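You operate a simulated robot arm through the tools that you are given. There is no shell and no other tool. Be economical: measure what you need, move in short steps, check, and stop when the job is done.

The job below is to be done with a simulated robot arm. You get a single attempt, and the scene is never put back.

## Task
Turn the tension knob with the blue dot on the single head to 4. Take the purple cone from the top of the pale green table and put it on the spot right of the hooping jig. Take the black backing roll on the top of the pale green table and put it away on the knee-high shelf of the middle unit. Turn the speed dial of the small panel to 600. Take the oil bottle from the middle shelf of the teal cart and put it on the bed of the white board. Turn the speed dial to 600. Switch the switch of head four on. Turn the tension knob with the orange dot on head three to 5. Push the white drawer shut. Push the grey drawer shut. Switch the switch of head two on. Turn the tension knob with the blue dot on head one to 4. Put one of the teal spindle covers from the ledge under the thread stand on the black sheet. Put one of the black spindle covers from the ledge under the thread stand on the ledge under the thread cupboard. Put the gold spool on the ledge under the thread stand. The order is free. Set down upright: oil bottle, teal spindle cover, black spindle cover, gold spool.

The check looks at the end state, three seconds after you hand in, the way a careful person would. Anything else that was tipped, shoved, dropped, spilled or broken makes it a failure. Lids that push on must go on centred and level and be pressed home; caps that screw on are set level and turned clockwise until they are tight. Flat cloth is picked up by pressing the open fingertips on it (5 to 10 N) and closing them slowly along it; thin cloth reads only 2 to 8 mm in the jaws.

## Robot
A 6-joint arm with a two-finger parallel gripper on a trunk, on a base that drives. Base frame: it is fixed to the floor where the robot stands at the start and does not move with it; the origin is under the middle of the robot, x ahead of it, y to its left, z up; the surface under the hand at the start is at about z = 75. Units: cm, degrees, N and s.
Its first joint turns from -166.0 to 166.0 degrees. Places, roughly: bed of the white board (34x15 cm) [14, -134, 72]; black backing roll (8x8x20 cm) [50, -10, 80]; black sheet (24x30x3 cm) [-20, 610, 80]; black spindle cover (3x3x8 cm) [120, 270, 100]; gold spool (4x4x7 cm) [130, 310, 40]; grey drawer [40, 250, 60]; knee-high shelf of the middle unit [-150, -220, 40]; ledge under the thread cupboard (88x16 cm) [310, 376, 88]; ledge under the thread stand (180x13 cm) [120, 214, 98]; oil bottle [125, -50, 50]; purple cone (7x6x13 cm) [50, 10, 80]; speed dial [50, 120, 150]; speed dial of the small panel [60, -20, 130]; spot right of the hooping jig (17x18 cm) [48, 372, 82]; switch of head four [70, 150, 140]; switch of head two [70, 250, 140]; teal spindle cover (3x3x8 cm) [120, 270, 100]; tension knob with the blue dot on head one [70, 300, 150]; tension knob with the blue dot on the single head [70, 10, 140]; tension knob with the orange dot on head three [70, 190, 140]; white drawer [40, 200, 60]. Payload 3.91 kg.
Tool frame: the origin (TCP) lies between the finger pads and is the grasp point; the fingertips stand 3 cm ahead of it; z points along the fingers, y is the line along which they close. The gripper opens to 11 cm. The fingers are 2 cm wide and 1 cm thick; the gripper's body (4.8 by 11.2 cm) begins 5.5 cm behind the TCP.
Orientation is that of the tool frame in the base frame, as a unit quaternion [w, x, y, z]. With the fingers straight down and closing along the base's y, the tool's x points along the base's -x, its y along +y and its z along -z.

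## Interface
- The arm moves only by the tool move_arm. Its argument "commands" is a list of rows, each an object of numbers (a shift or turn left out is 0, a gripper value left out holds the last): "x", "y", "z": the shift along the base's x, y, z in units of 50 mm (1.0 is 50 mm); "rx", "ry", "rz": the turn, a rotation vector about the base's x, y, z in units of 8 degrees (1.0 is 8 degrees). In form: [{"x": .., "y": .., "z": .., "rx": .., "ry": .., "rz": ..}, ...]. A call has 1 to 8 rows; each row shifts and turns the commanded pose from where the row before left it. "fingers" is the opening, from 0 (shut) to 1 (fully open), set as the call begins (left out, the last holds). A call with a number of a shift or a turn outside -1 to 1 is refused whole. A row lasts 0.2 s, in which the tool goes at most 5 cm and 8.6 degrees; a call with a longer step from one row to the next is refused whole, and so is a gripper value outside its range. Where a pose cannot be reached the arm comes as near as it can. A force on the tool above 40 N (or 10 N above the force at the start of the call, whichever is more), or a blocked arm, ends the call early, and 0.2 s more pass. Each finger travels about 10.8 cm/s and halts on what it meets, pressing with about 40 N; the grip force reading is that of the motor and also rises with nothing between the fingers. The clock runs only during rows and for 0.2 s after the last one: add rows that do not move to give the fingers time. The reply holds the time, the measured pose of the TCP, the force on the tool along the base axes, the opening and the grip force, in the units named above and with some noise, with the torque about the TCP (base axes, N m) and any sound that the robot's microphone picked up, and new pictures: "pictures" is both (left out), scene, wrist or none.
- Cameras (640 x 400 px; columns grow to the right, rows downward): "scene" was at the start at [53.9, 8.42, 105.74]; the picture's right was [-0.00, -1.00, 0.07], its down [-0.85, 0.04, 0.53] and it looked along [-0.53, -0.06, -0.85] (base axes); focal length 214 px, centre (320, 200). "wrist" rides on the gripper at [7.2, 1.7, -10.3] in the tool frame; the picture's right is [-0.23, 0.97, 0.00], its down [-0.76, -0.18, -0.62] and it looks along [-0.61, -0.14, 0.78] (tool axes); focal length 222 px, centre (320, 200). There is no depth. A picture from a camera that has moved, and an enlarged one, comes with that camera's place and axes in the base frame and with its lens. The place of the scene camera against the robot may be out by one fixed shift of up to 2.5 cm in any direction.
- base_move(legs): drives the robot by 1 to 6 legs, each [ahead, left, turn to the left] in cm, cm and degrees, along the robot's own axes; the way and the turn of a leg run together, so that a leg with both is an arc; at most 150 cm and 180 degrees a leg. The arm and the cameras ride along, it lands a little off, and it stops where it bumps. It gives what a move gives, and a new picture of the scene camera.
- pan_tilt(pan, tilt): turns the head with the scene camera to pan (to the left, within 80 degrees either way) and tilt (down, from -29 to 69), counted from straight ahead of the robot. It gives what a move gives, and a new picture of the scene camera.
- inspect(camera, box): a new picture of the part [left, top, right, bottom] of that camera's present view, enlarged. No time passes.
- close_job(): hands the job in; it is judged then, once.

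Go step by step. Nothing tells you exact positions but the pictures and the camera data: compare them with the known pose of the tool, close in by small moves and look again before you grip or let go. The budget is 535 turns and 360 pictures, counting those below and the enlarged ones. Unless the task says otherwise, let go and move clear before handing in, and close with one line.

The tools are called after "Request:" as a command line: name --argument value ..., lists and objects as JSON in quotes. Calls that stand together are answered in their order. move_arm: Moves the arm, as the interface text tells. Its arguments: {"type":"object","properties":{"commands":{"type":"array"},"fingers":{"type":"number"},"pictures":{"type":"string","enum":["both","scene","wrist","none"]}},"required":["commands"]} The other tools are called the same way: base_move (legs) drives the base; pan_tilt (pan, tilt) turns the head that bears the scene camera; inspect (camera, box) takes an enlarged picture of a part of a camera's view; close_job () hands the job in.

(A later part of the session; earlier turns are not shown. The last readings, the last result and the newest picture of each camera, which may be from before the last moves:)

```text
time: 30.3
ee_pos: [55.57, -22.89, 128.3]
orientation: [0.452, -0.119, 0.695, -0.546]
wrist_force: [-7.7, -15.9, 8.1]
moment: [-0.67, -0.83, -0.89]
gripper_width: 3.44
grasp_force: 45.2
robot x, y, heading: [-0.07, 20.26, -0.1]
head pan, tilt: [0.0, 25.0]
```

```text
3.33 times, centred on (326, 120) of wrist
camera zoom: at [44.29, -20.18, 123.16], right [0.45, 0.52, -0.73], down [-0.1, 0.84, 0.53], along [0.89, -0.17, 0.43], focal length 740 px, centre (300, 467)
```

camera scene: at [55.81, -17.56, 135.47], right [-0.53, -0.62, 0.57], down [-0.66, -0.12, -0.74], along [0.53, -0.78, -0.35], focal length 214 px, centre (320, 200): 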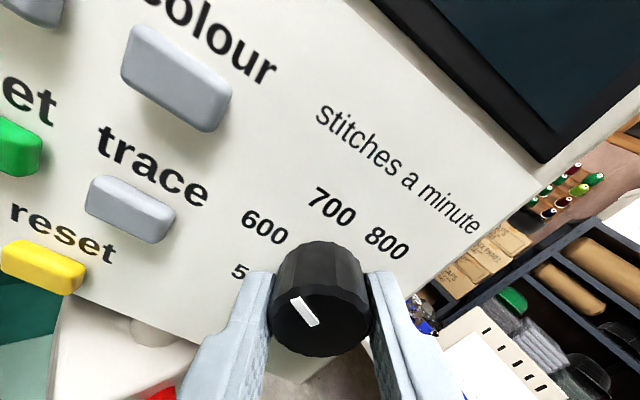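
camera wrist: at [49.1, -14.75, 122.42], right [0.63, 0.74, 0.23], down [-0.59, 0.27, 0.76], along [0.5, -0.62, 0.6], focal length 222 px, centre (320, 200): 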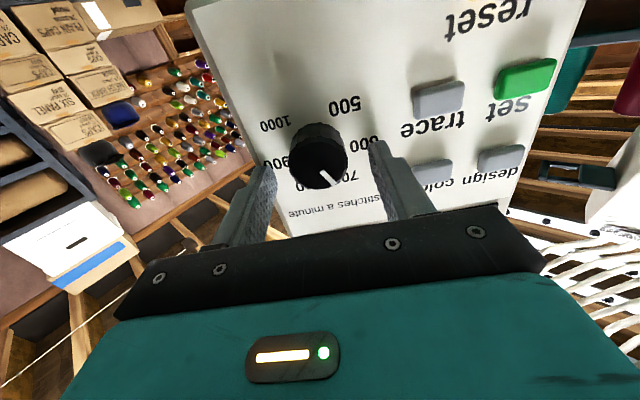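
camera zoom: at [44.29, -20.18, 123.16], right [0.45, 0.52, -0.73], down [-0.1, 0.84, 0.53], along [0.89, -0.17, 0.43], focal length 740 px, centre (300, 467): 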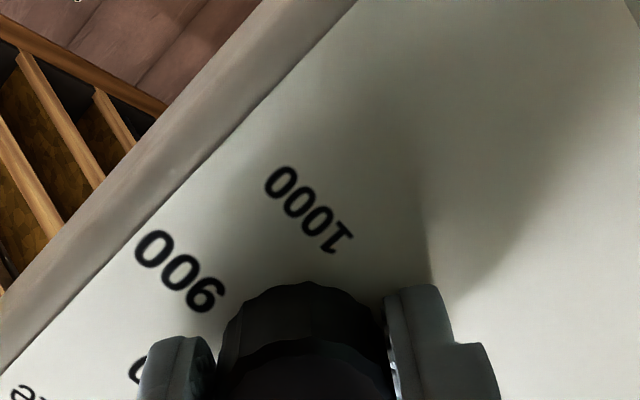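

Dial should now be on 600. Release, back off, unroll and check.

Request:
move_arm --commands '[{}, {}]' --fingers 0.58 --pictures "none"

Request:
move_arm --commands '[{"x": -0.6, "y": 0.5}, {"x": -0.6, "y": 0.5}, {"rx": 0.72, "ry": -0.6}, {"rx": 0.72, "ry": -0.6}, {"rx": 0.72, "ry": -0.6}, {"rx": 0.72, "ry": -0.6}, {"rx": 0.72, "ry": -0.6}, {"rx": 0.72, "ry": -0.6}]' --pictures "none"

Request:
move_arm --commands '[{"rx": 0.72, "ry": -0.6}, {"rx": 0.3, "ry": -0.25}, {}]' --pictures "scene"

```text
time: 30.9
ee_pos: [55.77, -22.81, 128.21]
orientation: [0.452, -0.119, 0.696, -0.545]
wrist_force: [-0.7, -0.2, 0.2]
moment: [0.01, 0.01, -0.03]
gripper_width: 6.37
grasp_force: 0.2
robot x, y, heading: [-0.29, 20.29, -0.5]
head pan, tilt: [0.0, 25.0]
```

```text
time: 32.7
ee_pos: [49.5, -17.77, 128.19]
orientation: [0.623, 0.158, 0.692, -0.328]
wrist_force: [0.8, -0.1, 0.0]
moment: [0.02, 0.01, 0.0]
gripper_width: 6.42
grasp_force: 0.0
robot x, y, heading: [0.26, 20.4, -0.5]
head pan, tilt: [0.0, 25.0]
```

```text
time: 33.5
ee_pos: [49.59, -17.78, 128.16]
orientation: [0.651, 0.22, 0.676, -0.268]
wrist_force: [0.6, -0.5, -0.2]
moment: [-0.01, 0.03, 0.03]
gripper_width: 6.38
grasp_force: 0.1
robot x, y, heading: [0.12, 19.95, -0.3]
head pan, tilt: [0.0, 25.0]
camera scene: at [47.57, -15.2, 136.74], right [-0.65, -0.76, 0.08], down [-0.37, 0.23, -0.9], along [0.67, -0.61, -0.43], focal length 214 px, centre (320, 200)
```

scene: 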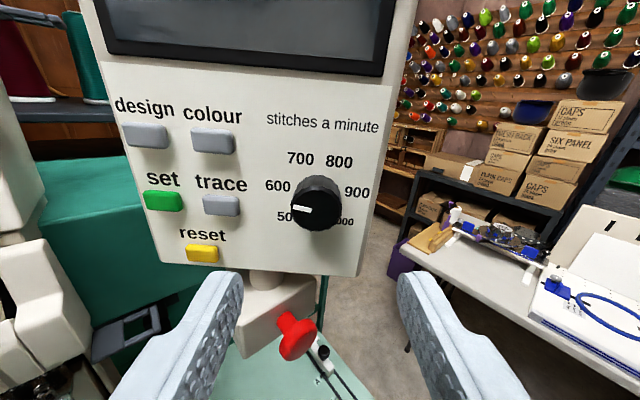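

Panel dial is on 600. Next the black roll: drive so it lies straight ahead, and bring the hand horizontal at its height.

Request:
base_move --legs '[[-10, 0, 0], [0, -31, 0]]'

Request:
move_arm --commands '[{"rz": 1, "y": 0.8, "z": -0.8}, {"rz": 1, "y": 0.8, "z": -0.8}, {"rz": 1, "y": 0.8, "z": -0.8}, {"rz": 1, "y": 0.8, "z": -0.8}, {"rz": 1, "y": 0.8, "z": -0.8}, {"y": 0.8, "z": -0.8}, {"y": 0.6, "z": -0.8}]' --fingers 1 --pictures "scene"

```text
time: 36.3
ee_pos: [39.64, -48.51, 128.34]
orientation: [0.651, 0.219, 0.676, -0.267]
wrist_force: [-0.2, 0.9, 0.3]
moment: [-0.01, 0.0, -0.04]
gripper_width: 6.39
grasp_force: 0.1
robot x, y, heading: [-10.2, -11.08, -0.2]
head pan, tilt: [0.0, 25.0]
camera scene: at [37.58, -45.93, 136.74], right [-0.64, -0.76, 0.08], down [-0.37, 0.23, -0.9], along [0.67, -0.61, -0.43], focal length 214 px, centre (320, 200)
```

scene: 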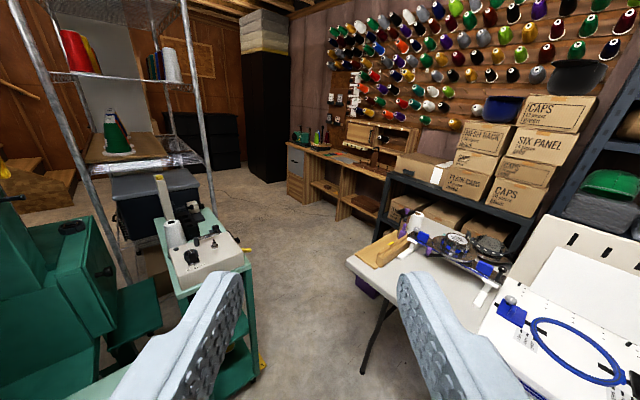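

```text
refused: row 1 steps farther than a row can; nothing moved
```

Request:
move_arm --commands '[{"rz": 1, "y": 0.7, "z": -0.5, "x": -0.25}, {"rz": 1, "y": 0.7, "z": -0.5, "x": -0.25}, {"rz": 1, "y": 0.7, "z": -0.5, "x": -0.25}, {"rz": 1, "y": 0.7, "z": -0.5, "x": -0.25}, {"rz": 0.6, "y": 0.7, "z": -0.5, "x": -0.25}, {"y": 0.7, "z": -0.5, "x": -0.25}, {"y": 0.7, "z": -0.5}, {"y": 0.7, "z": -0.5}]' --fingers 1 --pictures "none"

Request:
move_arm --commands '[{"y": 0.7, "z": -0.7}, {"y": 0.7, "z": -0.7}, {"y": 0.5, "z": -0.7}, {}]' --pictures "both"

```text
time: 38.1
ee_pos: [32.35, -20.34, 107.85]
orientation: [0.702, -0.006, 0.711, -0.048]
wrist_force: [-0.6, -0.6, -0.2]
moment: [-0.02, -0.01, 0.03]
gripper_width: 10.99
grasp_force: 0.0
robot x, y, heading: [-9.98, -10.49, 0.0]
head pan, tilt: [0.0, 25.0]
```

```text
time: 39.1
ee_pos: [32.79, -13.81, 102.12]
orientation: [0.701, -0.007, 0.712, -0.049]
wrist_force: [-0.6, -0.3, -0.2]
moment: [0.0, 0.02, 0.02]
gripper_width: 11.0
grasp_force: 0.0
out of reach, approached as far as the arm can: row 2, 3
robot x, y, heading: [-10.09, -10.61, -0.2]
head pan, tilt: [0.0, 25.0]
camera scene: at [29.57, -13.26, 110.77], right [-0.06, -1.0, 0.08], down [-0.44, -0.04, -0.9], along [0.9, -0.09, -0.43], focal length 214 px, centre (320, 200)
camera wrist: at [22.55, -11.95, 94.97], right [0.06, 0.99, 0.15], down [-0.62, -0.08, 0.78], along [0.78, -0.14, 0.61], focal length 222 px, centre (320, 200)
```

scene: 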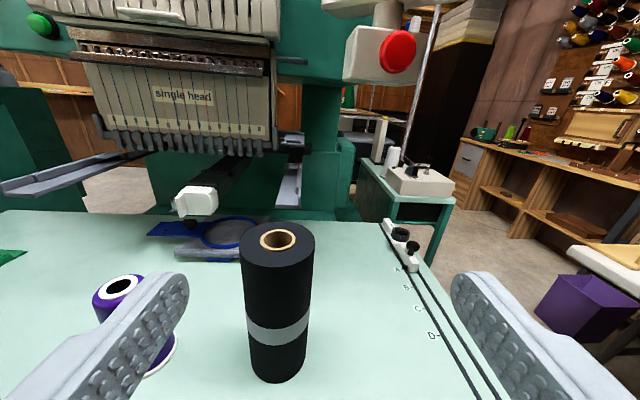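
wrist: 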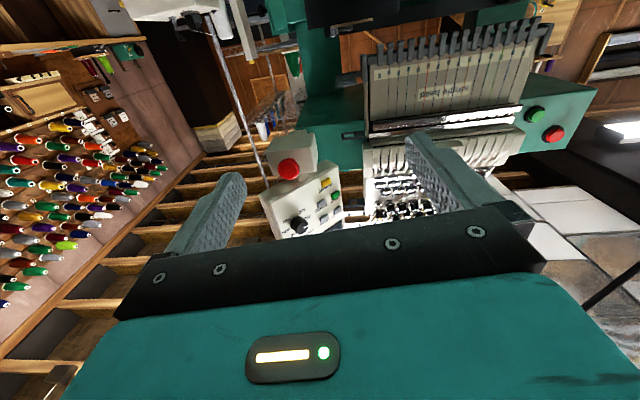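

Request:
base_move --legs '[[-25, 0, 0]]'

Request:
move_arm --commands '[{"rx": 0.57, "rz": 0.43}, {"x": 0.6, "y": 0.3, "z": -0.7}, {"x": 0.6, "y": 0.26, "z": -0.7}, {"x": 0.6, "z": -0.7}, {"x": 0.6, "z": -0.6}, {}]' --pictures "scene"

```text
time: 40.9
ee_pos: [7.56, -13.72, 102.18]
orientation: [0.701, -0.006, 0.711, -0.048]
wrist_force: [-0.3, 0.3, -0.7]
moment: [-0.01, -0.01, 0.01]
gripper_width: 10.99
grasp_force: 0.0
robot x, y, heading: [-35.3, -10.71, -0.2]
head pan, tilt: [0.0, 25.0]
camera scene: at [4.4, -13.13, 110.79], right [-0.06, -1.0, 0.08], down [-0.44, -0.04, -0.9], along [0.9, -0.08, -0.43], focal length 214 px, centre (320, 200)
```

scene: 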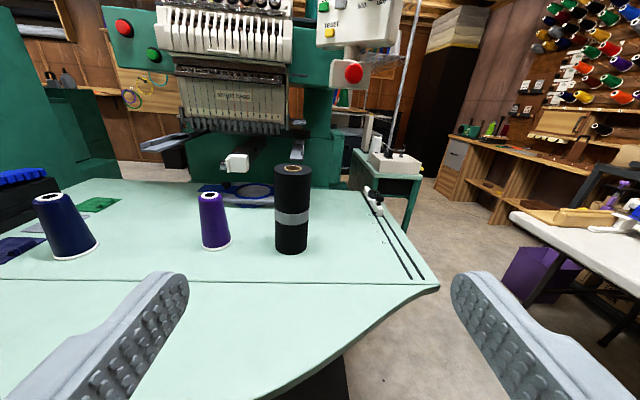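

```text
time: 42.3
ee_pos: [20.63, -14.68, 93.24]
orientation: [0.702, -0.003, 0.713, 0.004]
wrist_force: [-0.3, 0.4, -0.3]
moment: [0.03, 0.03, -0.03]
gripper_width: 11.02
grasp_force: 0.1
out of reach, approached as far as the arm can: row 2, 3, 4, 5
robot x, y, heading: [-35.56, -10.39, 0.1]
head pan, tilt: [0.0, 25.0]
camera scene: at [17.4, -15.04, 101.75], right [0.01, -1.0, 0.0], down [-0.44, 0.0, -0.9], along [0.9, 0.01, -0.44], focal length 214 px, centre (320, 200)
```

scene: 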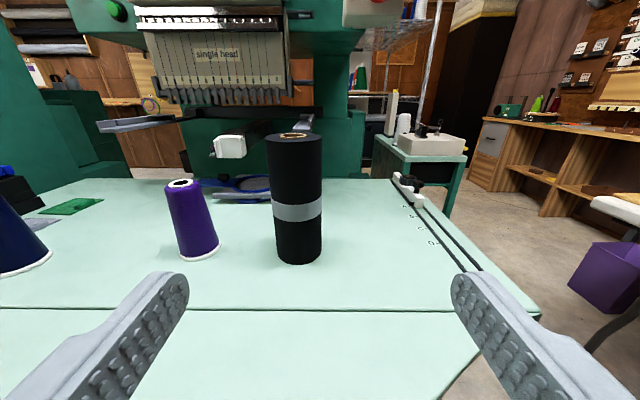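

Request:
move_arm --commands '[{"x": 0.8, "y": 0.35}, {"x": 0.8, "y": 0.35}, {"x": 0.5}, {}]' --pictures "scene"

```text
time: 43.3
ee_pos: [30.47, -16.48, 93.35]
orientation: [0.701, -0.004, 0.713, 0.005]
wrist_force: [-0.3, 0.5, 0.7]
moment: [0.01, 0.01, -0.01]
gripper_width: 10.97
grasp_force: 0.1
out of reach, approached as far as the arm can: row 1, 2, 3
robot x, y, heading: [-35.41, -10.62, 0.1]
head pan, tilt: [0.0, 25.0]
camera scene: at [27.17, -16.79, 101.93], right [0.01, -1.0, 0.0], down [-0.44, 0.0, -0.9], along [0.9, 0.01, -0.44], focal length 214 px, centre (320, 200)
```

scene: 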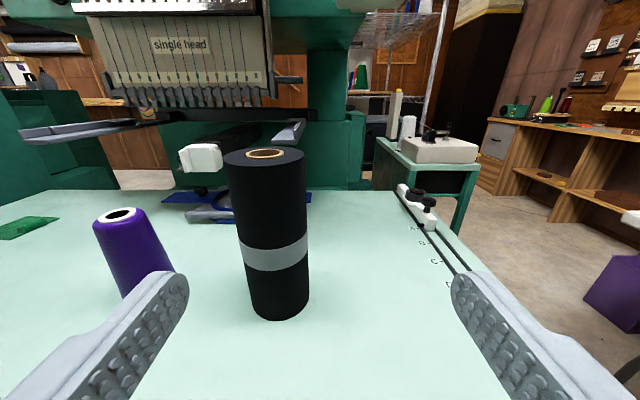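

The wrist prefers targets left of the trunk's line, so I'll shift the base right a bit.

Request:
base_move --legs '[[0, -14, 0]]'

Request:
move_arm --commands '[{"y": 0.9}, {"y": 0.9}, {"y": 0.9}, {"y": 0.8}, {"z": -0.6}, {"z": -0.5}, {}]' --pictures "scene"

```text
time: 44.6
ee_pos: [30.44, -30.43, 93.45]
orientation: [0.7, -0.005, 0.714, 0.007]
wrist_force: [1.7, 0.0, -0.3]
moment: [0.04, 0.05, 0.0]
gripper_width: 11.02
grasp_force: 0.0
robot x, y, heading: [-35.19, -24.76, 0.3]
head pan, tilt: [0.0, 25.0]
camera scene: at [27.18, -30.76, 101.92], right [0.02, -1.0, 0.0], down [-0.44, 0.0, -0.9], along [0.9, 0.02, -0.44], focal length 214 px, centre (320, 200)
```

scene: 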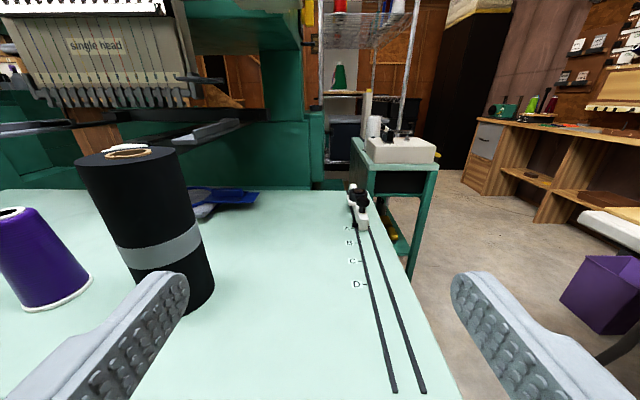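

```text
time: 46.2
ee_pos: [30.05, -30.89, 88.04]
orientation: [0.7, -0.01, 0.714, 0.008]
wrist_force: [-0.2, -0.4, -0.1]
moment: [0.01, -0.01, 0.0]
gripper_width: 11.01
grasp_force: 0.0
out of reach, approached as far as the arm can: row 1, 2, 3, 4, 5, 6
robot x, y, heading: [-35.28, -24.31, 0.5]
head pan, tilt: [0.0, 25.0]
camera scene: at [26.96, -31.26, 96.63], right [0.03, -1.0, 0.0], down [-0.44, -0.01, -0.9], along [0.9, 0.02, -0.44], focal length 214 px, centre (320, 200)
```

scene: 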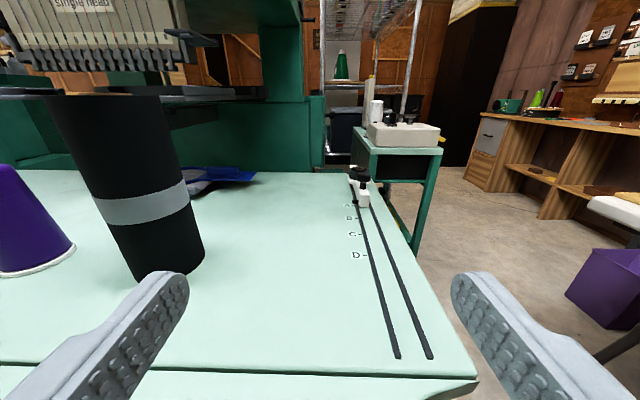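

Stuck near a wrist alignment; I'll raise and pitch the hand down, swing left, then come back to horizontal.

Request:
move_arm --commands '[{"z": 0.9, "ry": 0.9}, {"z": 0.9, "ry": 0.9}, {"z": 0.9, "ry": 0.9}, {"z": 0.9, "ry": 0.9}, {"z": 0.8, "ry": 0.9}, {"y": 0.7, "ry": 0.9}, {"y": 0.7}, {"y": 0.7}]' --pictures "none"

Request:
move_arm --commands '[{"y": 0.8}, {"y": 0.8}, {"y": 0.3}, {}]' --pictures "scene"

```text
time: 48.0
ee_pos: [30.18, -20.4, 110.03]
orientation: [0.389, -0.005, 0.921, 0.007]
wrist_force: [-0.2, -0.4, -0.2]
moment: [-0.01, -0.02, 0.01]
gripper_width: 10.98
grasp_force: 0.1
robot x, y, heading: [-35.45, -24.23, 0.2]
head pan, tilt: [0.0, 25.0]
```

```text
time: 49.0
ee_pos: [30.17, -10.77, 110.13]
orientation: [0.39, -0.005, 0.921, 0.008]
wrist_force: [-0.2, 0.0, 0.5]
moment: [-0.02, 0.02, -0.01]
gripper_width: 10.97
grasp_force: 0.0
robot x, y, heading: [-35.52, -24.79, 0.3]
head pan, tilt: [0.0, 25.0]
camera scene: at [32.74, -11.05, 119.27], right [0.01, -1.0, -0.01], down [-0.93, -0.01, -0.36], along [0.36, 0.01, -0.93], focal length 214 px, centre (320, 200)
```

scene: 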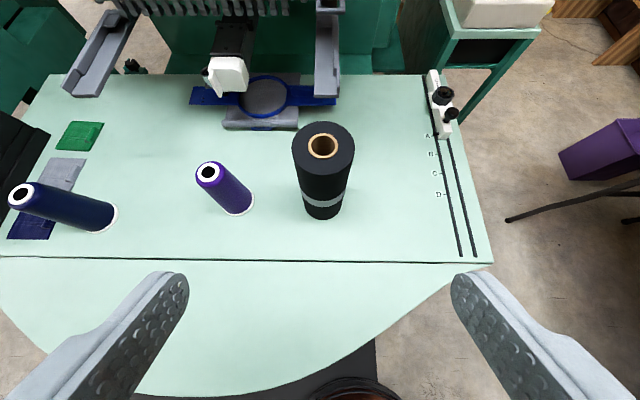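

Request:
move_arm --commands '[{"ry": -0.9, "z": -0.5}, {"ry": -0.9, "z": -0.5}, {"ry": -0.9, "z": -0.5}, {"ry": -0.9, "z": -0.5}, {"ry": -0.9, "z": -0.5}, {"ry": -0.9, "z": -0.5}, {"z": -0.6}, {}]' --pictures "scene"

```text
time: 50.9
ee_pos: [30.38, -10.84, 92.22]
orientation: [0.702, -0.007, 0.713, 0.006]
wrist_force: [0.0, 0.4, -0.1]
moment: [0.02, 0.0, -0.04]
gripper_width: 11.03
grasp_force: 0.1
robot x, y, heading: [-35.71, -24.75, 0.2]
head pan, tilt: [0.0, 25.0]
camera scene: at [27.09, -11.16, 100.77], right [0.02, -1.0, 0.0], down [-0.44, -0.01, -0.9], along [0.9, 0.01, -0.44], focal length 214 px, centre (320, 200)
```

scene: 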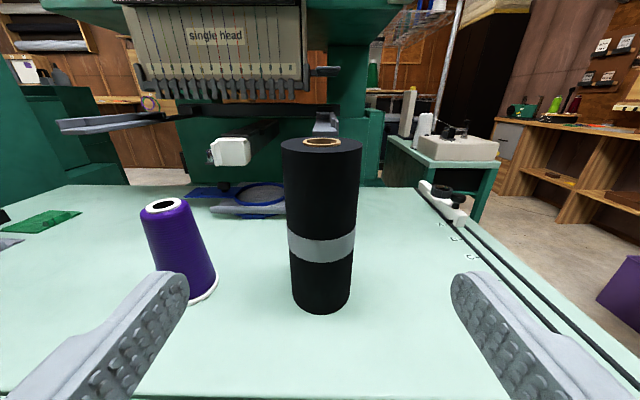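

Request:
move_arm --commands '[{"x": 0.8, "z": -0.2}, {"x": 0.8, "z": -0.2}, {"x": 0.8, "z": -0.2}, {"x": 0.7, "z": -0.2}, {"x": 0.5}, {}]' --pictures "scene"

```text
time: 52.2
ee_pos: [48.43, -10.9, 88.07]
orientation: [0.701, -0.006, 0.713, 0.005]
wrist_force: [0.0, -0.2, 0.6]
moment: [-0.02, -0.02, 0.02]
gripper_width: 10.99
grasp_force: 0.0
robot x, y, heading: [-35.25, -24.58, 0.3]
head pan, tilt: [0.0, 25.0]
camera scene: at [45.17, -11.18, 96.69], right [0.02, -1.0, 0.0], down [-0.44, -0.01, -0.9], along [0.9, 0.01, -0.44], focal length 214 px, centre (320, 200)
```

scene: 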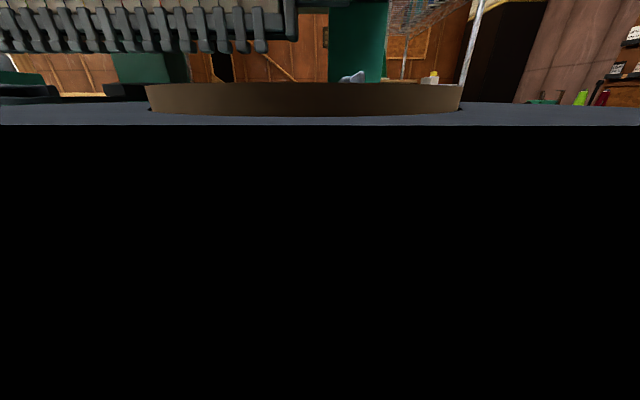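

Request:
move_arm --commands '[{}, {}, {}]' --fingers 0 --pictures "none"

Request:
move_arm --commands '[{"z": 0.5}, {"z": 0.8}, {"z": 0.8}, {}]' --pictures "wrist"

```text
time: 53.0
ee_pos: [48.32, -11.01, 88.03]
orientation: [0.701, -0.007, 0.713, 0.006]
wrist_force: [0.0, 1.8, 2.4]
moment: [0.03, -0.05, 0.06]
gripper_width: 7.92
grasp_force: 39.9
robot x, y, heading: [-34.79, -25.09, 0.4]
head pan, tilt: [0.0, 25.0]
```

```text
time: 54.0
ee_pos: [48.34, -10.91, 98.64]
orientation: [0.701, -0.007, 0.713, 0.005]
wrist_force: [0.0, 0.0, -3.7]
moment: [-0.01, -0.03, -0.02]
gripper_width: 7.9
grasp_force: 39.9
robot x, y, heading: [-35.61, -24.8, 0.2]
head pan, tilt: [0.0, 25.0]
camera wrist: at [37.86, -9.3, 91.43], right [-0.01, 0.97, 0.23], down [-0.61, -0.19, 0.77], along [0.79, -0.13, 0.59], focal length 222 px, centre (320, 200)
```

wrist: 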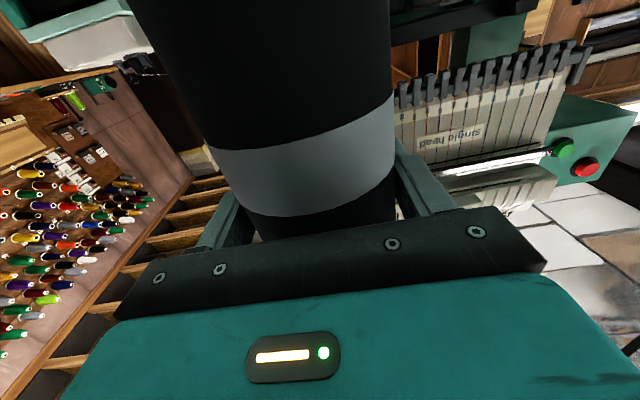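

Roll is held. Pull the hand back, then turn right to see toward the shelf units.

Request:
move_arm --commands '[{"x": -0.95}, {"x": -0.95}, {"x": -0.95}, {"x": -0.95}, {"x": -0.95, "z": 0.2}, {"x": -0.9, "z": 0.2}, {}]' --pictures "none"

Request:
base_move --legs '[[0, 0, -90]]'

```text
time: 55.6
ee_pos: [20.11, -10.94, 100.67]
orientation: [0.701, -0.007, 0.713, 0.006]
wrist_force: [-0.4, -0.3, -3.6]
moment: [0.02, 0.01, 0.03]
gripper_width: 7.91
grasp_force: 40.0
robot x, y, heading: [-35.08, -24.65, 0.1]
head pan, tilt: [0.0, 25.0]
```

```text
time: 59.9
ee_pos: [-21.55, -80.14, 100.62]
orientation: [0.498, 0.5, 0.508, -0.493]
wrist_force: [-0.1, 0.1, -3.9]
moment: [-0.02, 0.03, 0.06]
gripper_width: 7.9
grasp_force: 39.9
robot x, y, heading: [-35.21, -24.45, -90.0]
head pan, tilt: [0.0, 25.0]
camera scene: at [-21.06, -76.67, 109.22], right [-1.0, -0.01, 0.0], down [-0.01, 0.44, -0.9], along [0.01, -0.9, -0.44], focal length 214 px, centre (320, 200)
```

scene: 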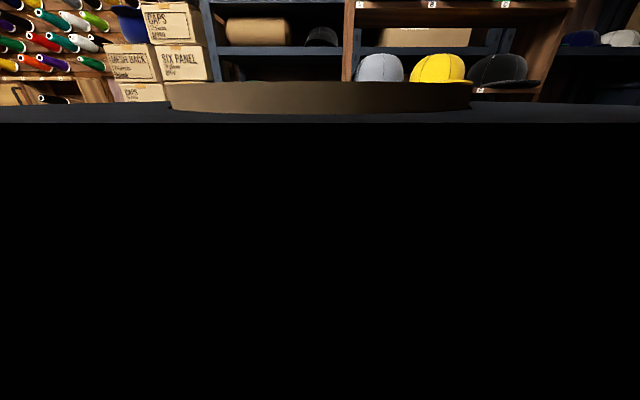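

Request:
base_move --legs '[[0, -125, 0]]'

Request:
pan_tilt --pan 0 --tilt -10

Request:
inspect --camera "wrist" --box '[0, 0, 640, 400]'

```text
time: 65.9
ee_pos: [-143.07, -78.82, 101.35]
orientation: [0.502, 0.497, 0.505, -0.496]
wrist_force: [0.6, -0.5, -4.1]
moment: [-0.03, -0.02, 0.01]
gripper_width: 7.87
grasp_force: 39.7
robot x, y, heading: [-157.09, -24.31, -89.9]
head pan, tilt: [0.0, 25.0]
stopped in leg 1: the robot was blocked; the commanded pose is now the measured one
camera scene: at [-142.73, -75.3, 109.84], right [-1.0, -0.02, 0.0], down [-0.01, 0.43, -0.9], along [0.01, -0.9, -0.43], focal length 214 px, centre (320, 200)
```

scene: 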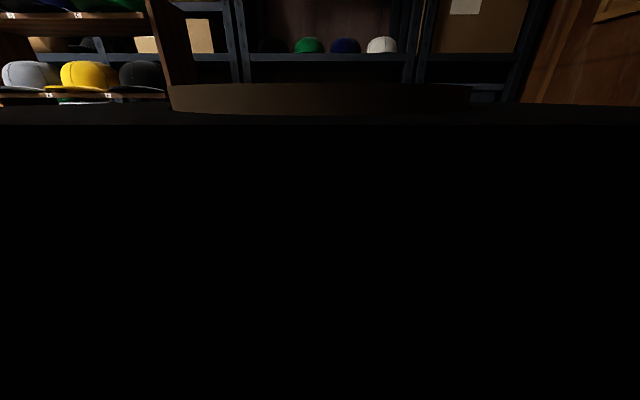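

```text
time: 66.9
ee_pos: [-143.17, -78.91, 101.36]
orientation: [0.503, 0.497, 0.506, -0.495]
wrist_force: [0.4, -0.3, -3.5]
moment: [-0.02, 0.02, -0.03]
gripper_width: 7.93
grasp_force: 39.6
robot x, y, heading: [-156.7, -24.86, -89.8]
head pan, tilt: [0.0, -10.0]
camera scene: at [-142.77, -74.63, 115.42], right [-1.0, -0.01, 0.0], down [0.0, -0.17, -0.99], along [0.01, -0.99, 0.17], focal length 214 px, centre (320, 200)
```

scene: 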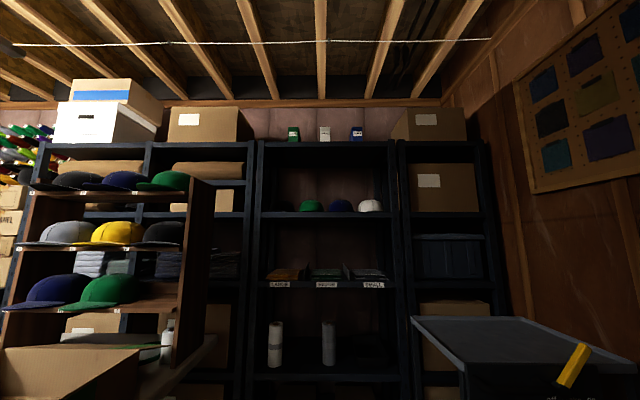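

```text
1.00 times, centred on (320, 200) of wrist (not enlarged: the box is as wide or as high as the picture)
camera zoom: at [-141.53, -68.43, 94.09], right [0.97, 0.01, 0.23], down [-0.19, 0.62, 0.76], along [-0.13, -0.79, 0.6], focal length 222 px, centre (320, 200)
```

zoom: 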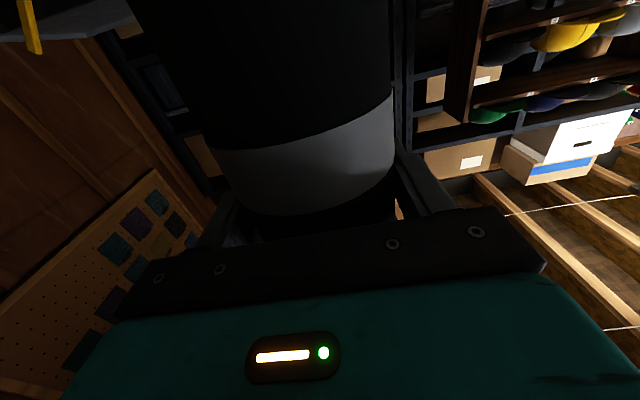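

The middle unit is straight ahead with two white rolls on the knee-high shelf. I'll shift a little left and drive nearer.

Request:
base_move --legs '[[0, 10, 0], [40, 0, 0]]'

```text
time: 70.1
ee_pos: [-132.98, -118.78, 101.19]
orientation: [0.503, 0.496, 0.506, -0.495]
wrist_force: [-0.9, 0.2, -3.4]
moment: [0.0, 0.0, 0.05]
gripper_width: 7.89
grasp_force: 39.7
robot x, y, heading: [-147.16, -65.04, -89.9]
head pan, tilt: [0.0, -10.0]
camera scene: at [-132.59, -114.48, 115.38], right [-1.0, -0.02, 0.0], down [0.0, -0.17, -0.99], along [0.02, -0.99, 0.17], focal length 214 px, centre (320, 200)
```

scene: 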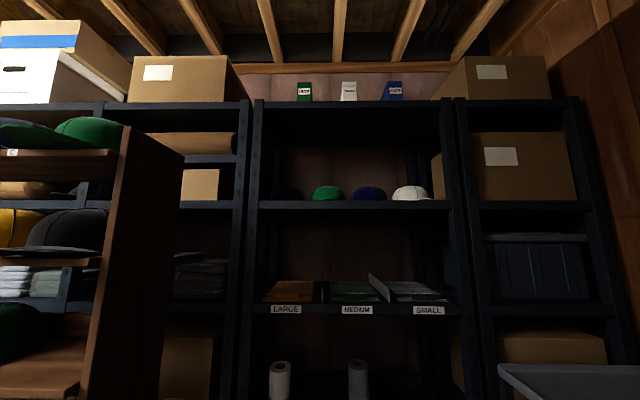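

Request:
base_move --legs '[[54, 0, 0]]'

Request:
move_arm --commands '[{"z": -0.9}, {"z": -0.9}, {"z": -0.9}, {"z": -0.9}, {"z": -0.9}, {"z": -0.9}, {"z": -0.9}, {"z": -0.9}]' --pictures "scene"

```text
time: 73.3
ee_pos: [-132.34, -173.58, 101.37]
orientation: [0.504, 0.494, 0.508, -0.494]
wrist_force: [-0.9, 0.3, -3.3]
moment: [0.0, -0.01, -0.04]
gripper_width: 7.87
grasp_force: 40.3
robot x, y, heading: [-146.51, -119.87, -89.3]
head pan, tilt: [0.0, -10.0]
camera scene: at [-131.99, -169.32, 115.38], right [-1.0, -0.02, 0.0], down [0.0, -0.17, -0.99], along [0.02, -0.99, 0.17], focal length 214 px, centre (320, 200)
```

scene: 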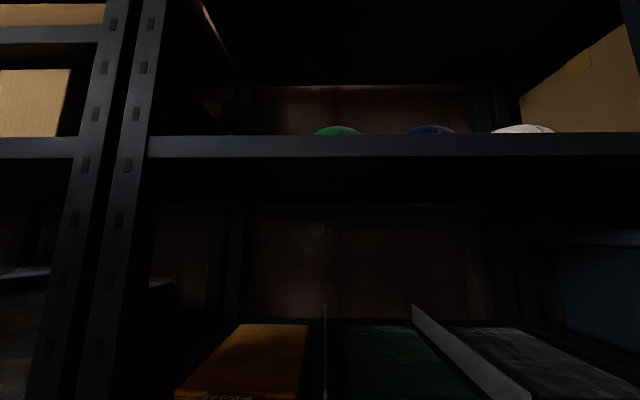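

```text
time: 75.1
ee_pos: [-127.42, -182.94, 70.94]
orientation: [0.505, 0.494, 0.507, -0.494]
wrist_force: [0.2, 0.3, -2.7]
moment: [0.02, 0.02, 0.03]
gripper_width: 7.89
grasp_force: 40.1
out of reach, approached as far as the arm can: row 3, 4, 5, 6, 7, 8
robot x, y, heading: [-146.37, -119.49, -89.5]
head pan, tilt: [0.0, -10.0]
camera scene: at [-127.16, -178.7, 85.09], right [-1.0, -0.02, 0.0], down [0.0, -0.17, -0.99], along [0.02, -0.99, 0.17], focal length 214 px, centre (320, 200)
```

scene: 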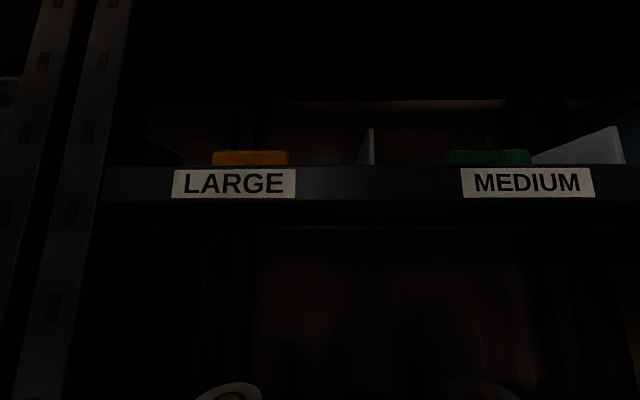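

Request:
move_arm --commands '[{"x": -0.15, "y": -0.45, "z": -0.35}, {"x": -0.15, "y": -0.45, "z": -0.4}, {"x": -0.15, "y": -0.45, "z": -0.4}, {"x": -0.15, "y": -0.45, "z": -0.4}, {"x": -0.15, "y": -0.45, "z": -0.4}, {"x": -0.15, "y": -0.45, "z": -0.4}, {}]' --pictures "both"

```text
time: 76.7
ee_pos: [-128.57, -197.55, 62.82]
orientation: [0.494, 0.491, 0.513, -0.502]
wrist_force: [0.6, -0.9, -3.6]
moment: [0.04, 0.02, -0.01]
gripper_width: 7.9
grasp_force: 39.8
out of reach, approached as far as the arm can: row 2, 3, 4, 5, 6
robot x, y, heading: [-146.6, -119.52, -89.5]
head pan, tilt: [0.0, -10.0]
camera scene: at [-127.74, -193.3, 76.94], right [-1.0, -0.01, 0.03], down [-0.03, -0.17, -0.99], along [0.02, -0.99, 0.17], focal length 214 px, centre (320, 200)
camera wrist: at [-127.01, -187.04, 55.59], right [0.98, 0.01, 0.2], down [-0.16, 0.62, 0.77], along [-0.12, -0.79, 0.6], focal length 222 px, centre (320, 200)
```

scene: 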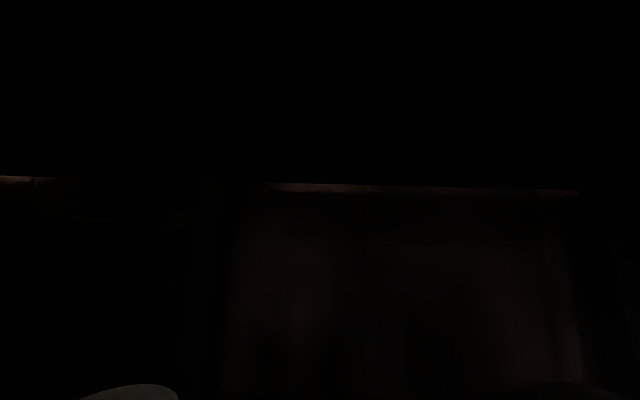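
wrist: 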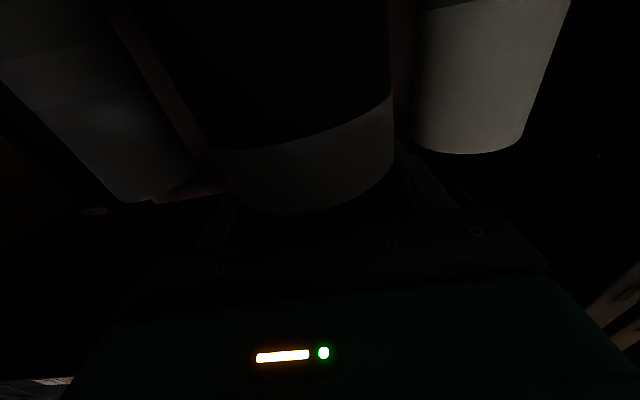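

The hand can't get lower this close; I'll back the base off and reach out farther.

Request:
base_move --legs '[[-22, 0, 0]]'

Request:
move_arm --commands '[{"x": -0.2, "y": -0.6, "z": -0.2}, {"x": -0.2, "y": -0.6, "z": -0.2}, {"x": -0.2, "y": -0.6, "z": -0.2}, {"x": -0.1, "y": -0.6, "z": -0.3}, {"y": -0.6, "z": -0.3}, {}]' --pictures "none"

```text
time: 78.4
ee_pos: [-128.98, -175.56, 62.84]
orientation: [0.493, 0.493, 0.511, -0.503]
wrist_force: [-0.5, 0.2, -3.7]
moment: [-0.01, 0.04, -0.02]
gripper_width: 7.87
grasp_force: 39.0
robot x, y, heading: [-146.66, -97.88, -89.8]
head pan, tilt: [0.0, -10.0]
camera scene: at [-128.12, -171.39, 76.96], right [-1.0, -0.01, 0.03], down [-0.03, -0.17, -0.99], along [0.01, -0.99, 0.17], focal length 214 px, centre (320, 200)
```

scene: 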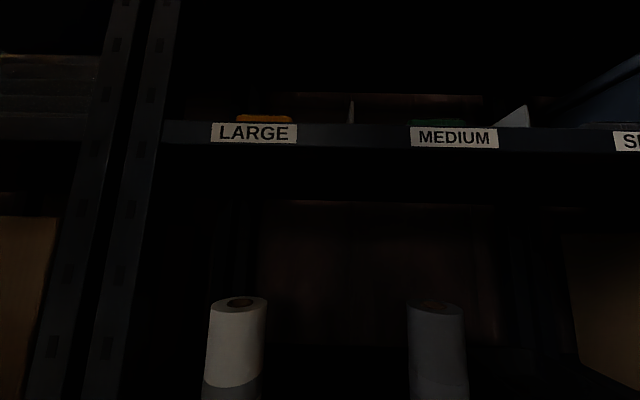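

```text
time: 79.8
ee_pos: [-129.66, -190.13, 57.09]
orientation: [0.491, 0.498, 0.506, -0.505]
wrist_force: [0.7, 0.6, -3.7]
moment: [-0.03, -0.01, 0.02]
gripper_width: 7.91
grasp_force: 40.1
out of reach, approached as far as the arm can: row 3, 4, 5
robot x, y, heading: [-146.83, -97.87, -89.6]
head pan, tilt: [0.0, -10.0]
```

Request:
base_move --legs '[[13, 0, 0]]'

Request:
move_arm --commands '[{"z": -0.2}, {"z": -0.2}, {}]' --pictures "none"

```text
time: 80.9
ee_pos: [-129.67, -198.15, 57.16]
orientation: [0.49, 0.498, 0.507, -0.505]
wrist_force: [0.4, -0.2, -3.2]
moment: [-0.06, -0.01, 0.02]
gripper_width: 7.9
grasp_force: 40.5
robot x, y, heading: [-146.76, -105.66, -89.7]
head pan, tilt: [0.0, -10.0]
stopped in leg 1: the force on the tool passed its limit at 56 N (the readings are from after the stop); the commanded pose is now the measured one
camera scene: at [-128.87, -193.87, 71.22], right [-1.0, 0.0, 0.02], down [-0.02, -0.16, -0.99], along [0.0, -0.99, 0.16], focal length 214 px, centre (320, 200)
```

scene: 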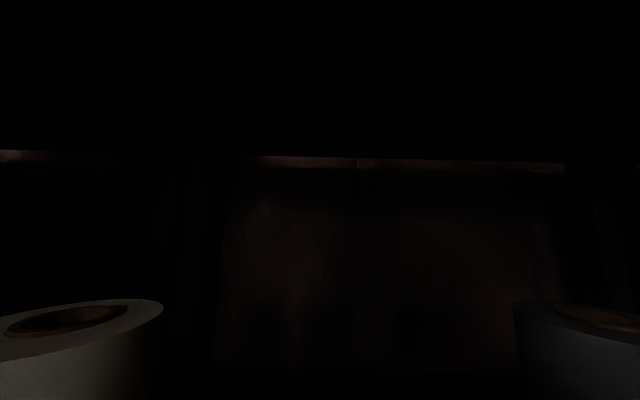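

```text
time: 81.5
ee_pos: [-129.41, -198.03, 55.7]
orientation: [-0.49, -0.496, -0.507, 0.507]
wrist_force: [-1.6, 21.2, 14.2]
moment: [2.3, 0.15, 0.03]
gripper_width: 7.93
grasp_force: 40.1
robot x, y, heading: [-146.34, -105.39, -90.0]
head pan, tilt: [0.0, -10.0]
stopped in row 3: the force on the tool passed its limit at 58 N (the readings are from after the stop); the commanded pose is now the measured one
```

The roll's bottom touched the shelf's front edge, so the shelf is higher than I took it. Back off, raise, and go further in.

Request:
move_arm --commands '[{"y": 0.5}, {"z": 0.7}, {"z": 0.8}, {}]' --pictures "none"

Request:
pan_tilt --pan 0 --tilt 15

```text
time: 82.5
ee_pos: [-129.63, -195.55, 62.79]
orientation: [0.49, 0.496, 0.508, -0.506]
wrist_force: [0.5, 0.0, -3.4]
moment: [-0.07, 0.03, 0.04]
gripper_width: 7.92
grasp_force: 40.3
robot x, y, heading: [-146.66, -105.67, -89.7]
head pan, tilt: [0.0, -10.0]
```

```text
time: 83.4
ee_pos: [-129.71, -195.6, 62.82]
orientation: [0.49, 0.496, 0.507, -0.506]
wrist_force: [0.3, 0.3, -3.4]
moment: [-0.07, -0.01, 0.0]
gripper_width: 7.91
grasp_force: 39.9
robot x, y, heading: [-146.16, -106.12, -89.6]
head pan, tilt: [0.0, 15.0]
camera scene: at [-128.97, -192.24, 73.08], right [-1.0, 0.01, 0.03], down [-0.03, 0.26, -0.96], along [-0.01, -0.96, -0.26], focal length 214 px, centre (320, 200)
```

scene: 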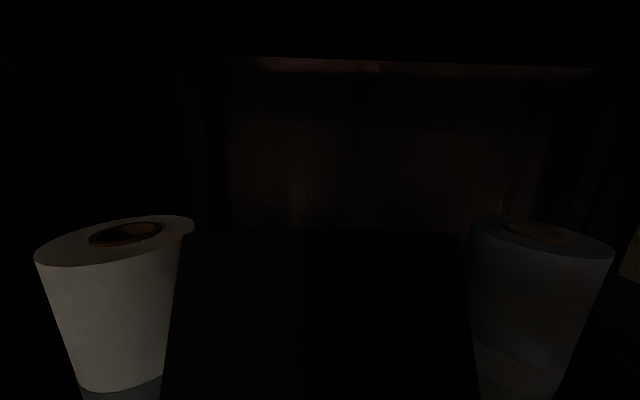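

Request:
base_move --legs '[[13, 0, 0]]'

Request:
move_arm --commands '[{"z": -0.25}, {"z": -0.25}, {"z": -0.25}, {"z": -0.2}, {"z": -0.15}, {"z": -0.15}, {"z": -0.15}, {}]' --pictures "none"

```text
time: 84.7
ee_pos: [-129.6, -208.74, 62.93]
orientation: [0.49, 0.496, 0.507, -0.507]
wrist_force: [0.2, 0.1, -2.4]
moment: [-0.04, -0.03, -0.02]
gripper_width: 7.92
grasp_force: 40.3
robot x, y, heading: [-146.54, -118.82, -89.5]
head pan, tilt: [0.0, 15.0]
camera scene: at [-128.97, -205.3, 73.07], right [-1.0, 0.01, 0.03], down [-0.03, 0.27, -0.96], along [-0.01, -0.96, -0.27], focal length 214 px, centre (320, 200)
```

scene: 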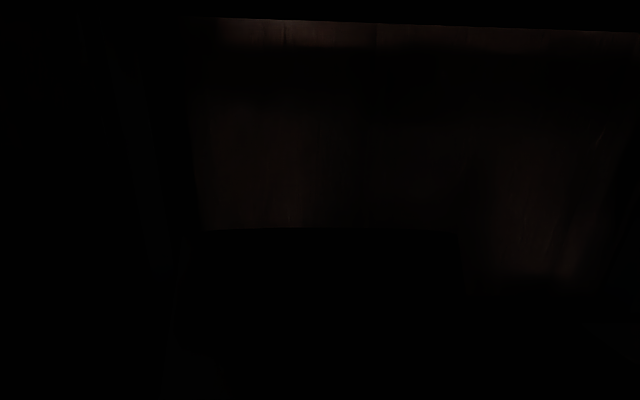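

```text
time: 85.7
ee_pos: [-129.55, -208.79, 58.98]
orientation: [-0.493, -0.494, -0.504, 0.509]
wrist_force: [-0.5, 1.5, 14.0]
moment: [0.65, 0.09, 0.0]
gripper_width: 7.87
grasp_force: 40.3
robot x, y, heading: [-146.28, -119.12, -89.5]
head pan, tilt: [0.0, 15.0]
stopped in row 4: the force on the tool passed its limit at 52 N (the readings are from after the stop); the commanded pose is now the measured one
```

Contact: the roll stands on the shelf. Release and back straight out.

Request:
move_arm --commands '[{}, {}]' --fingers 0.93 --pictures "none"

Request:
base_move --legs '[[-45, 0, 0]]'

```text
time: 86.3
ee_pos: [-129.62, -208.78, 58.86]
orientation: [-0.492, -0.495, -0.505, 0.509]
wrist_force: [0.2, -0.7, 0.8]
moment: [0.02, -0.04, 0.02]
gripper_width: 10.22
grasp_force: 0.0
robot x, y, heading: [-146.45, -118.64, -89.5]
head pan, tilt: [0.0, 15.0]
```

```text
time: 89.0
ee_pos: [-129.81, -163.9, 58.9]
orientation: [-0.491, -0.495, -0.505, 0.509]
wrist_force: [-0.6, 0.3, 0.2]
moment: [-0.01, 0.01, -0.02]
gripper_width: 10.22
grasp_force: 0.0
robot x, y, heading: [-146.82, -74.07, -89.9]
head pan, tilt: [0.0, 15.0]
camera scene: at [-129.12, -160.39, 69.1], right [-1.0, 0.01, 0.03], down [-0.02, 0.26, -0.97], along [-0.01, -0.97, -0.26], focal length 214 px, centre (320, 200)
```

scene: 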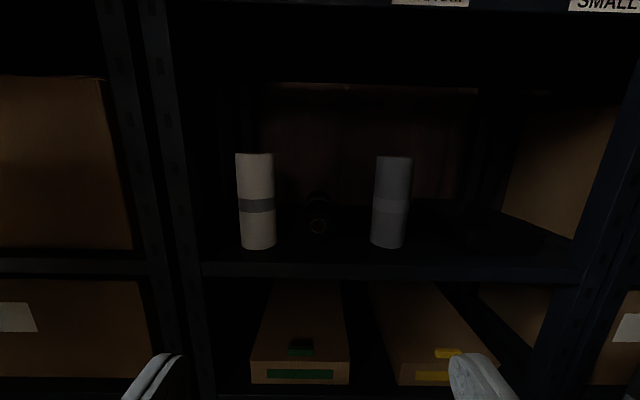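

Request:
inspect --camera "scene" --box '[220, 130, 428, 260]'

```text
3.08 times, centred on (324, 195) of scene
camera zoom: at [-129.12, -160.39, 69.1], right [-1.0, 0.01, 0.03], down [-0.02, 0.26, -0.97], along [-0.01, -0.97, -0.26], focal length 660 px, centre (308, 215)
```

zoom: 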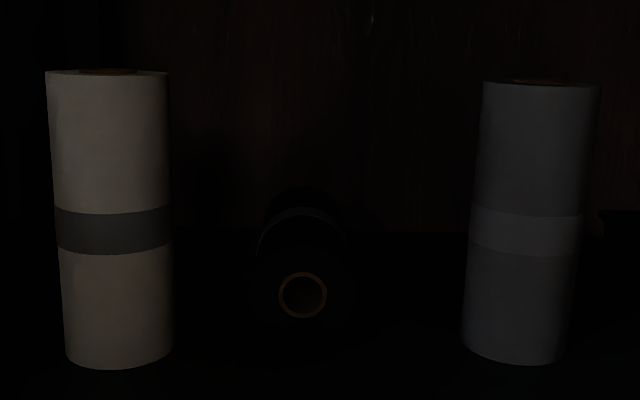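

The roll lies on the knee-high shelf, clear of the others. I'll tuck the arm up and head for the teal cart.

Request:
move_arm --commands '[{"z": 0.8, "y": 0.5}, {"z": 0.8, "y": 0.5}, {"z": 0.8, "y": 0.5}, {"z": 0.8, "y": 0.5, "rx": 0.9}, {"z": 0.8, "y": 0.5, "rx": 0.9}, {"z": 0.8, "y": 0.5, "rx": 0.9}, {"z": 0.8, "y": 0.5, "rx": 0.9}, {"z": 0.8, "y": 0.5, "rx": 0.9}]' --pictures "none"

Request:
move_arm --commands '[{"z": 0.8, "y": 0.5}, {"z": 0.8, "y": 0.5}, {"z": 0.6, "y": 0.4}, {"y": 0.5}]' --pictures "none"

Request:
base_move --legs '[[-30, 0, 0], [0, 0, 90], [0, -35, 0]]'

```text
time: 90.8
ee_pos: [-130.19, -144.38, 91.36]
orientation: [0.309, 0.593, 0.654, -0.355]
wrist_force: [1.1, 1.8, -4.4]
moment: [-0.23, -0.11, -0.11]
gripper_width: 10.22
grasp_force: 0.1
robot x, y, heading: [-146.67, -74.03, -89.6]
head pan, tilt: [0.0, 15.0]
```

```text
time: 91.8
ee_pos: [-130.01, -134.32, 101.96]
orientation: [0.315, 0.622, 0.638, -0.327]
wrist_force: [0.4, -1.2, -1.1]
moment: [-0.04, 0.02, -0.03]
gripper_width: 10.23
grasp_force: 0.1
robot x, y, heading: [-146.81, -73.97, -89.5]
head pan, tilt: [0.0, 15.0]
```

```text
time: 99.5
ee_pos: [-86.44, -62.29, 102.01]
orientation: [0.454, -0.007, 0.891, -0.011]
wrist_force: [0.0, 0.1, 0.2]
moment: [0.01, 0.03, 0.0]
gripper_width: 10.25
grasp_force: 0.0
robot x, y, heading: [-147.16, -78.9, -0.5]
head pan, tilt: [0.0, 15.0]
camera scene: at [-83.96, -62.33, 112.65], right [0.0, -1.0, 0.03], down [-0.78, -0.02, -0.63], along [0.63, -0.02, -0.78], focal length 214 px, centre (320, 200)
```

scene: 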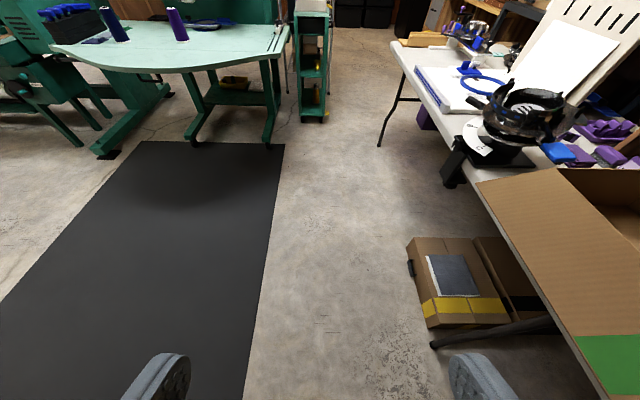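

The corridor is clear and the cart's shelves open toward us. Drive up it.

Request:
base_move --legs '[[0, 5, 0], [140, 0, 0], [30, 0, 0]]'

```text
time: 108.6
ee_pos: [83.35, -63.1, 102.06]
orientation: [0.454, 0.007, 0.891, -0.018]
wrist_force: [0.2, 0.2, 0.0]
moment: [0.0, -0.02, -0.04]
gripper_width: 10.22
grasp_force: 0.1
robot x, y, heading: [22.48, -77.25, -1.9]
head pan, tilt: [0.0, 15.0]
camera scene: at [85.84, -63.09, 112.65], right [-0.03, -1.0, 0.03], down [-0.78, 0.01, -0.63], along [0.63, -0.04, -0.78], focal length 214 px, centre (320, 200)
```

scene: 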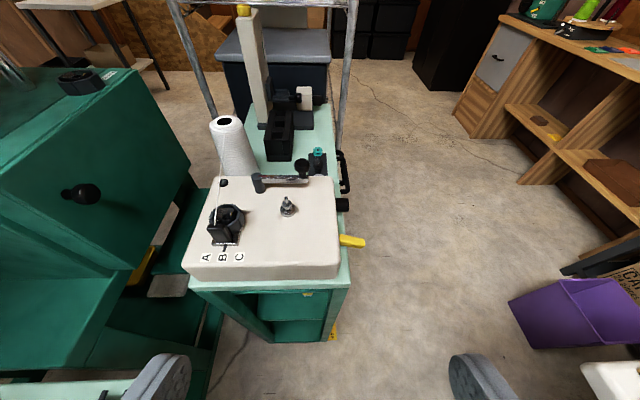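

The cart front is near x=95. I'll back off and look into its middle shelf with the hand low and level.

Request:
base_move --legs '[[-35, 3, 2]]'

Request:
move_arm --commands '[{"ry": -0.9, "z": -0.6}, {"ry": -0.9, "z": -0.6}, {"ry": -0.9, "z": -0.6}, {"ry": -0.9, "z": -0.6}, {"ry": -0.9, "z": -0.6}, {"ry": -0.9, "z": -0.6}, {"ry": -0.3, "z": -0.6}, {"z": -0.6}]' --pictures "none"

Request:
pan_tilt --pan 0 --tilt 10

```text
time: 110.9
ee_pos: [47.69, -57.67, 101.92]
orientation: [0.454, -0.005, 0.891, -0.013]
wrist_force: [0.1, 0.2, -0.6]
moment: [-0.02, -0.01, -0.03]
gripper_width: 10.22
grasp_force: 0.1
robot x, y, heading: [-12.95, -73.31, -0.6]
head pan, tilt: [0.0, 15.0]
camera scene: at [50.31, -57.63, 112.65], right [0.0, -1.0, 0.03], down [-0.78, -0.01, -0.63], along [0.63, -0.02, -0.78], focal length 214 px, centre (320, 200)
```

scene: 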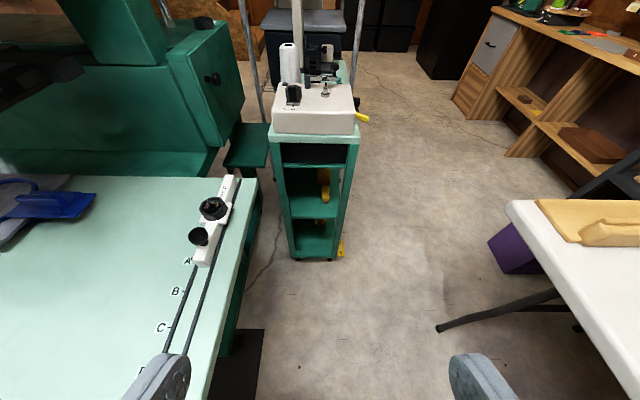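

```text
time: 112.7
ee_pos: [49.63, -56.74, 78.66]
orientation: [0.765, 0.001, 0.644, -0.013]
wrist_force: [-0.4, -0.2, 0.0]
moment: [-0.01, 0.0, 0.0]
gripper_width: 10.26
grasp_force: 0.0
out of reach, approached as far as the arm can: row 7, 8
robot x, y, heading: [-12.75, -73.42, -0.1]
head pan, tilt: [0.0, 15.0]
```

```text
time: 113.3
ee_pos: [49.75, -56.79, 78.86]
orientation: [0.764, 0.001, 0.645, -0.014]
wrist_force: [0.9, 0.1, -0.5]
moment: [-0.02, -0.04, 0.05]
gripper_width: 10.25
grasp_force: 0.0
robot x, y, heading: [-12.74, -73.67, -0.6]
head pan, tilt: [0.0, 10.0]
camera scene: at [44.86, -56.7, 88.93], right [-0.02, -1.0, 0.02], down [-0.01, -0.02, -1.0], along [1.0, -0.02, -0.01], focal length 214 px, centre (320, 200)
```

scene: 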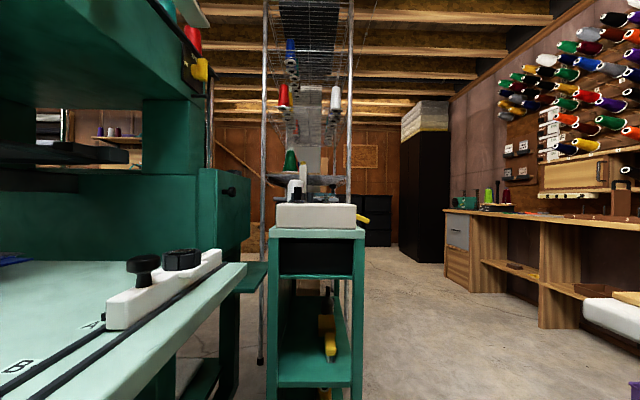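

Request:
inspect --camera "scene" --box '[250, 225, 410, 400]'

```text
2.29 times, centred on (330, 312) of scene
camera zoom: at [44.86, -56.7, 88.93], right [-0.02, -1.0, 0.02], down [-0.01, -0.02, -1.0], along [1.0, -0.02, -0.01], focal length 490 px, centre (297, -57)
```

zoom: 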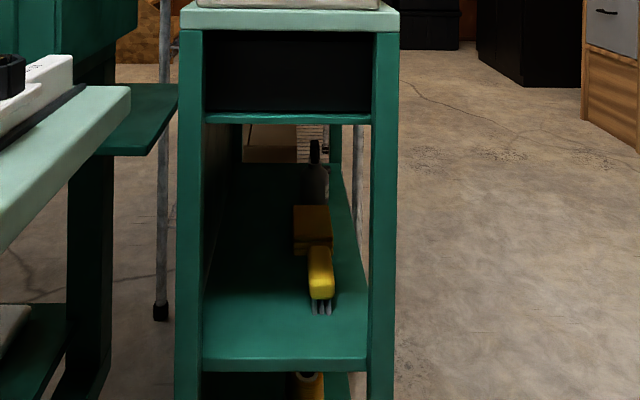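

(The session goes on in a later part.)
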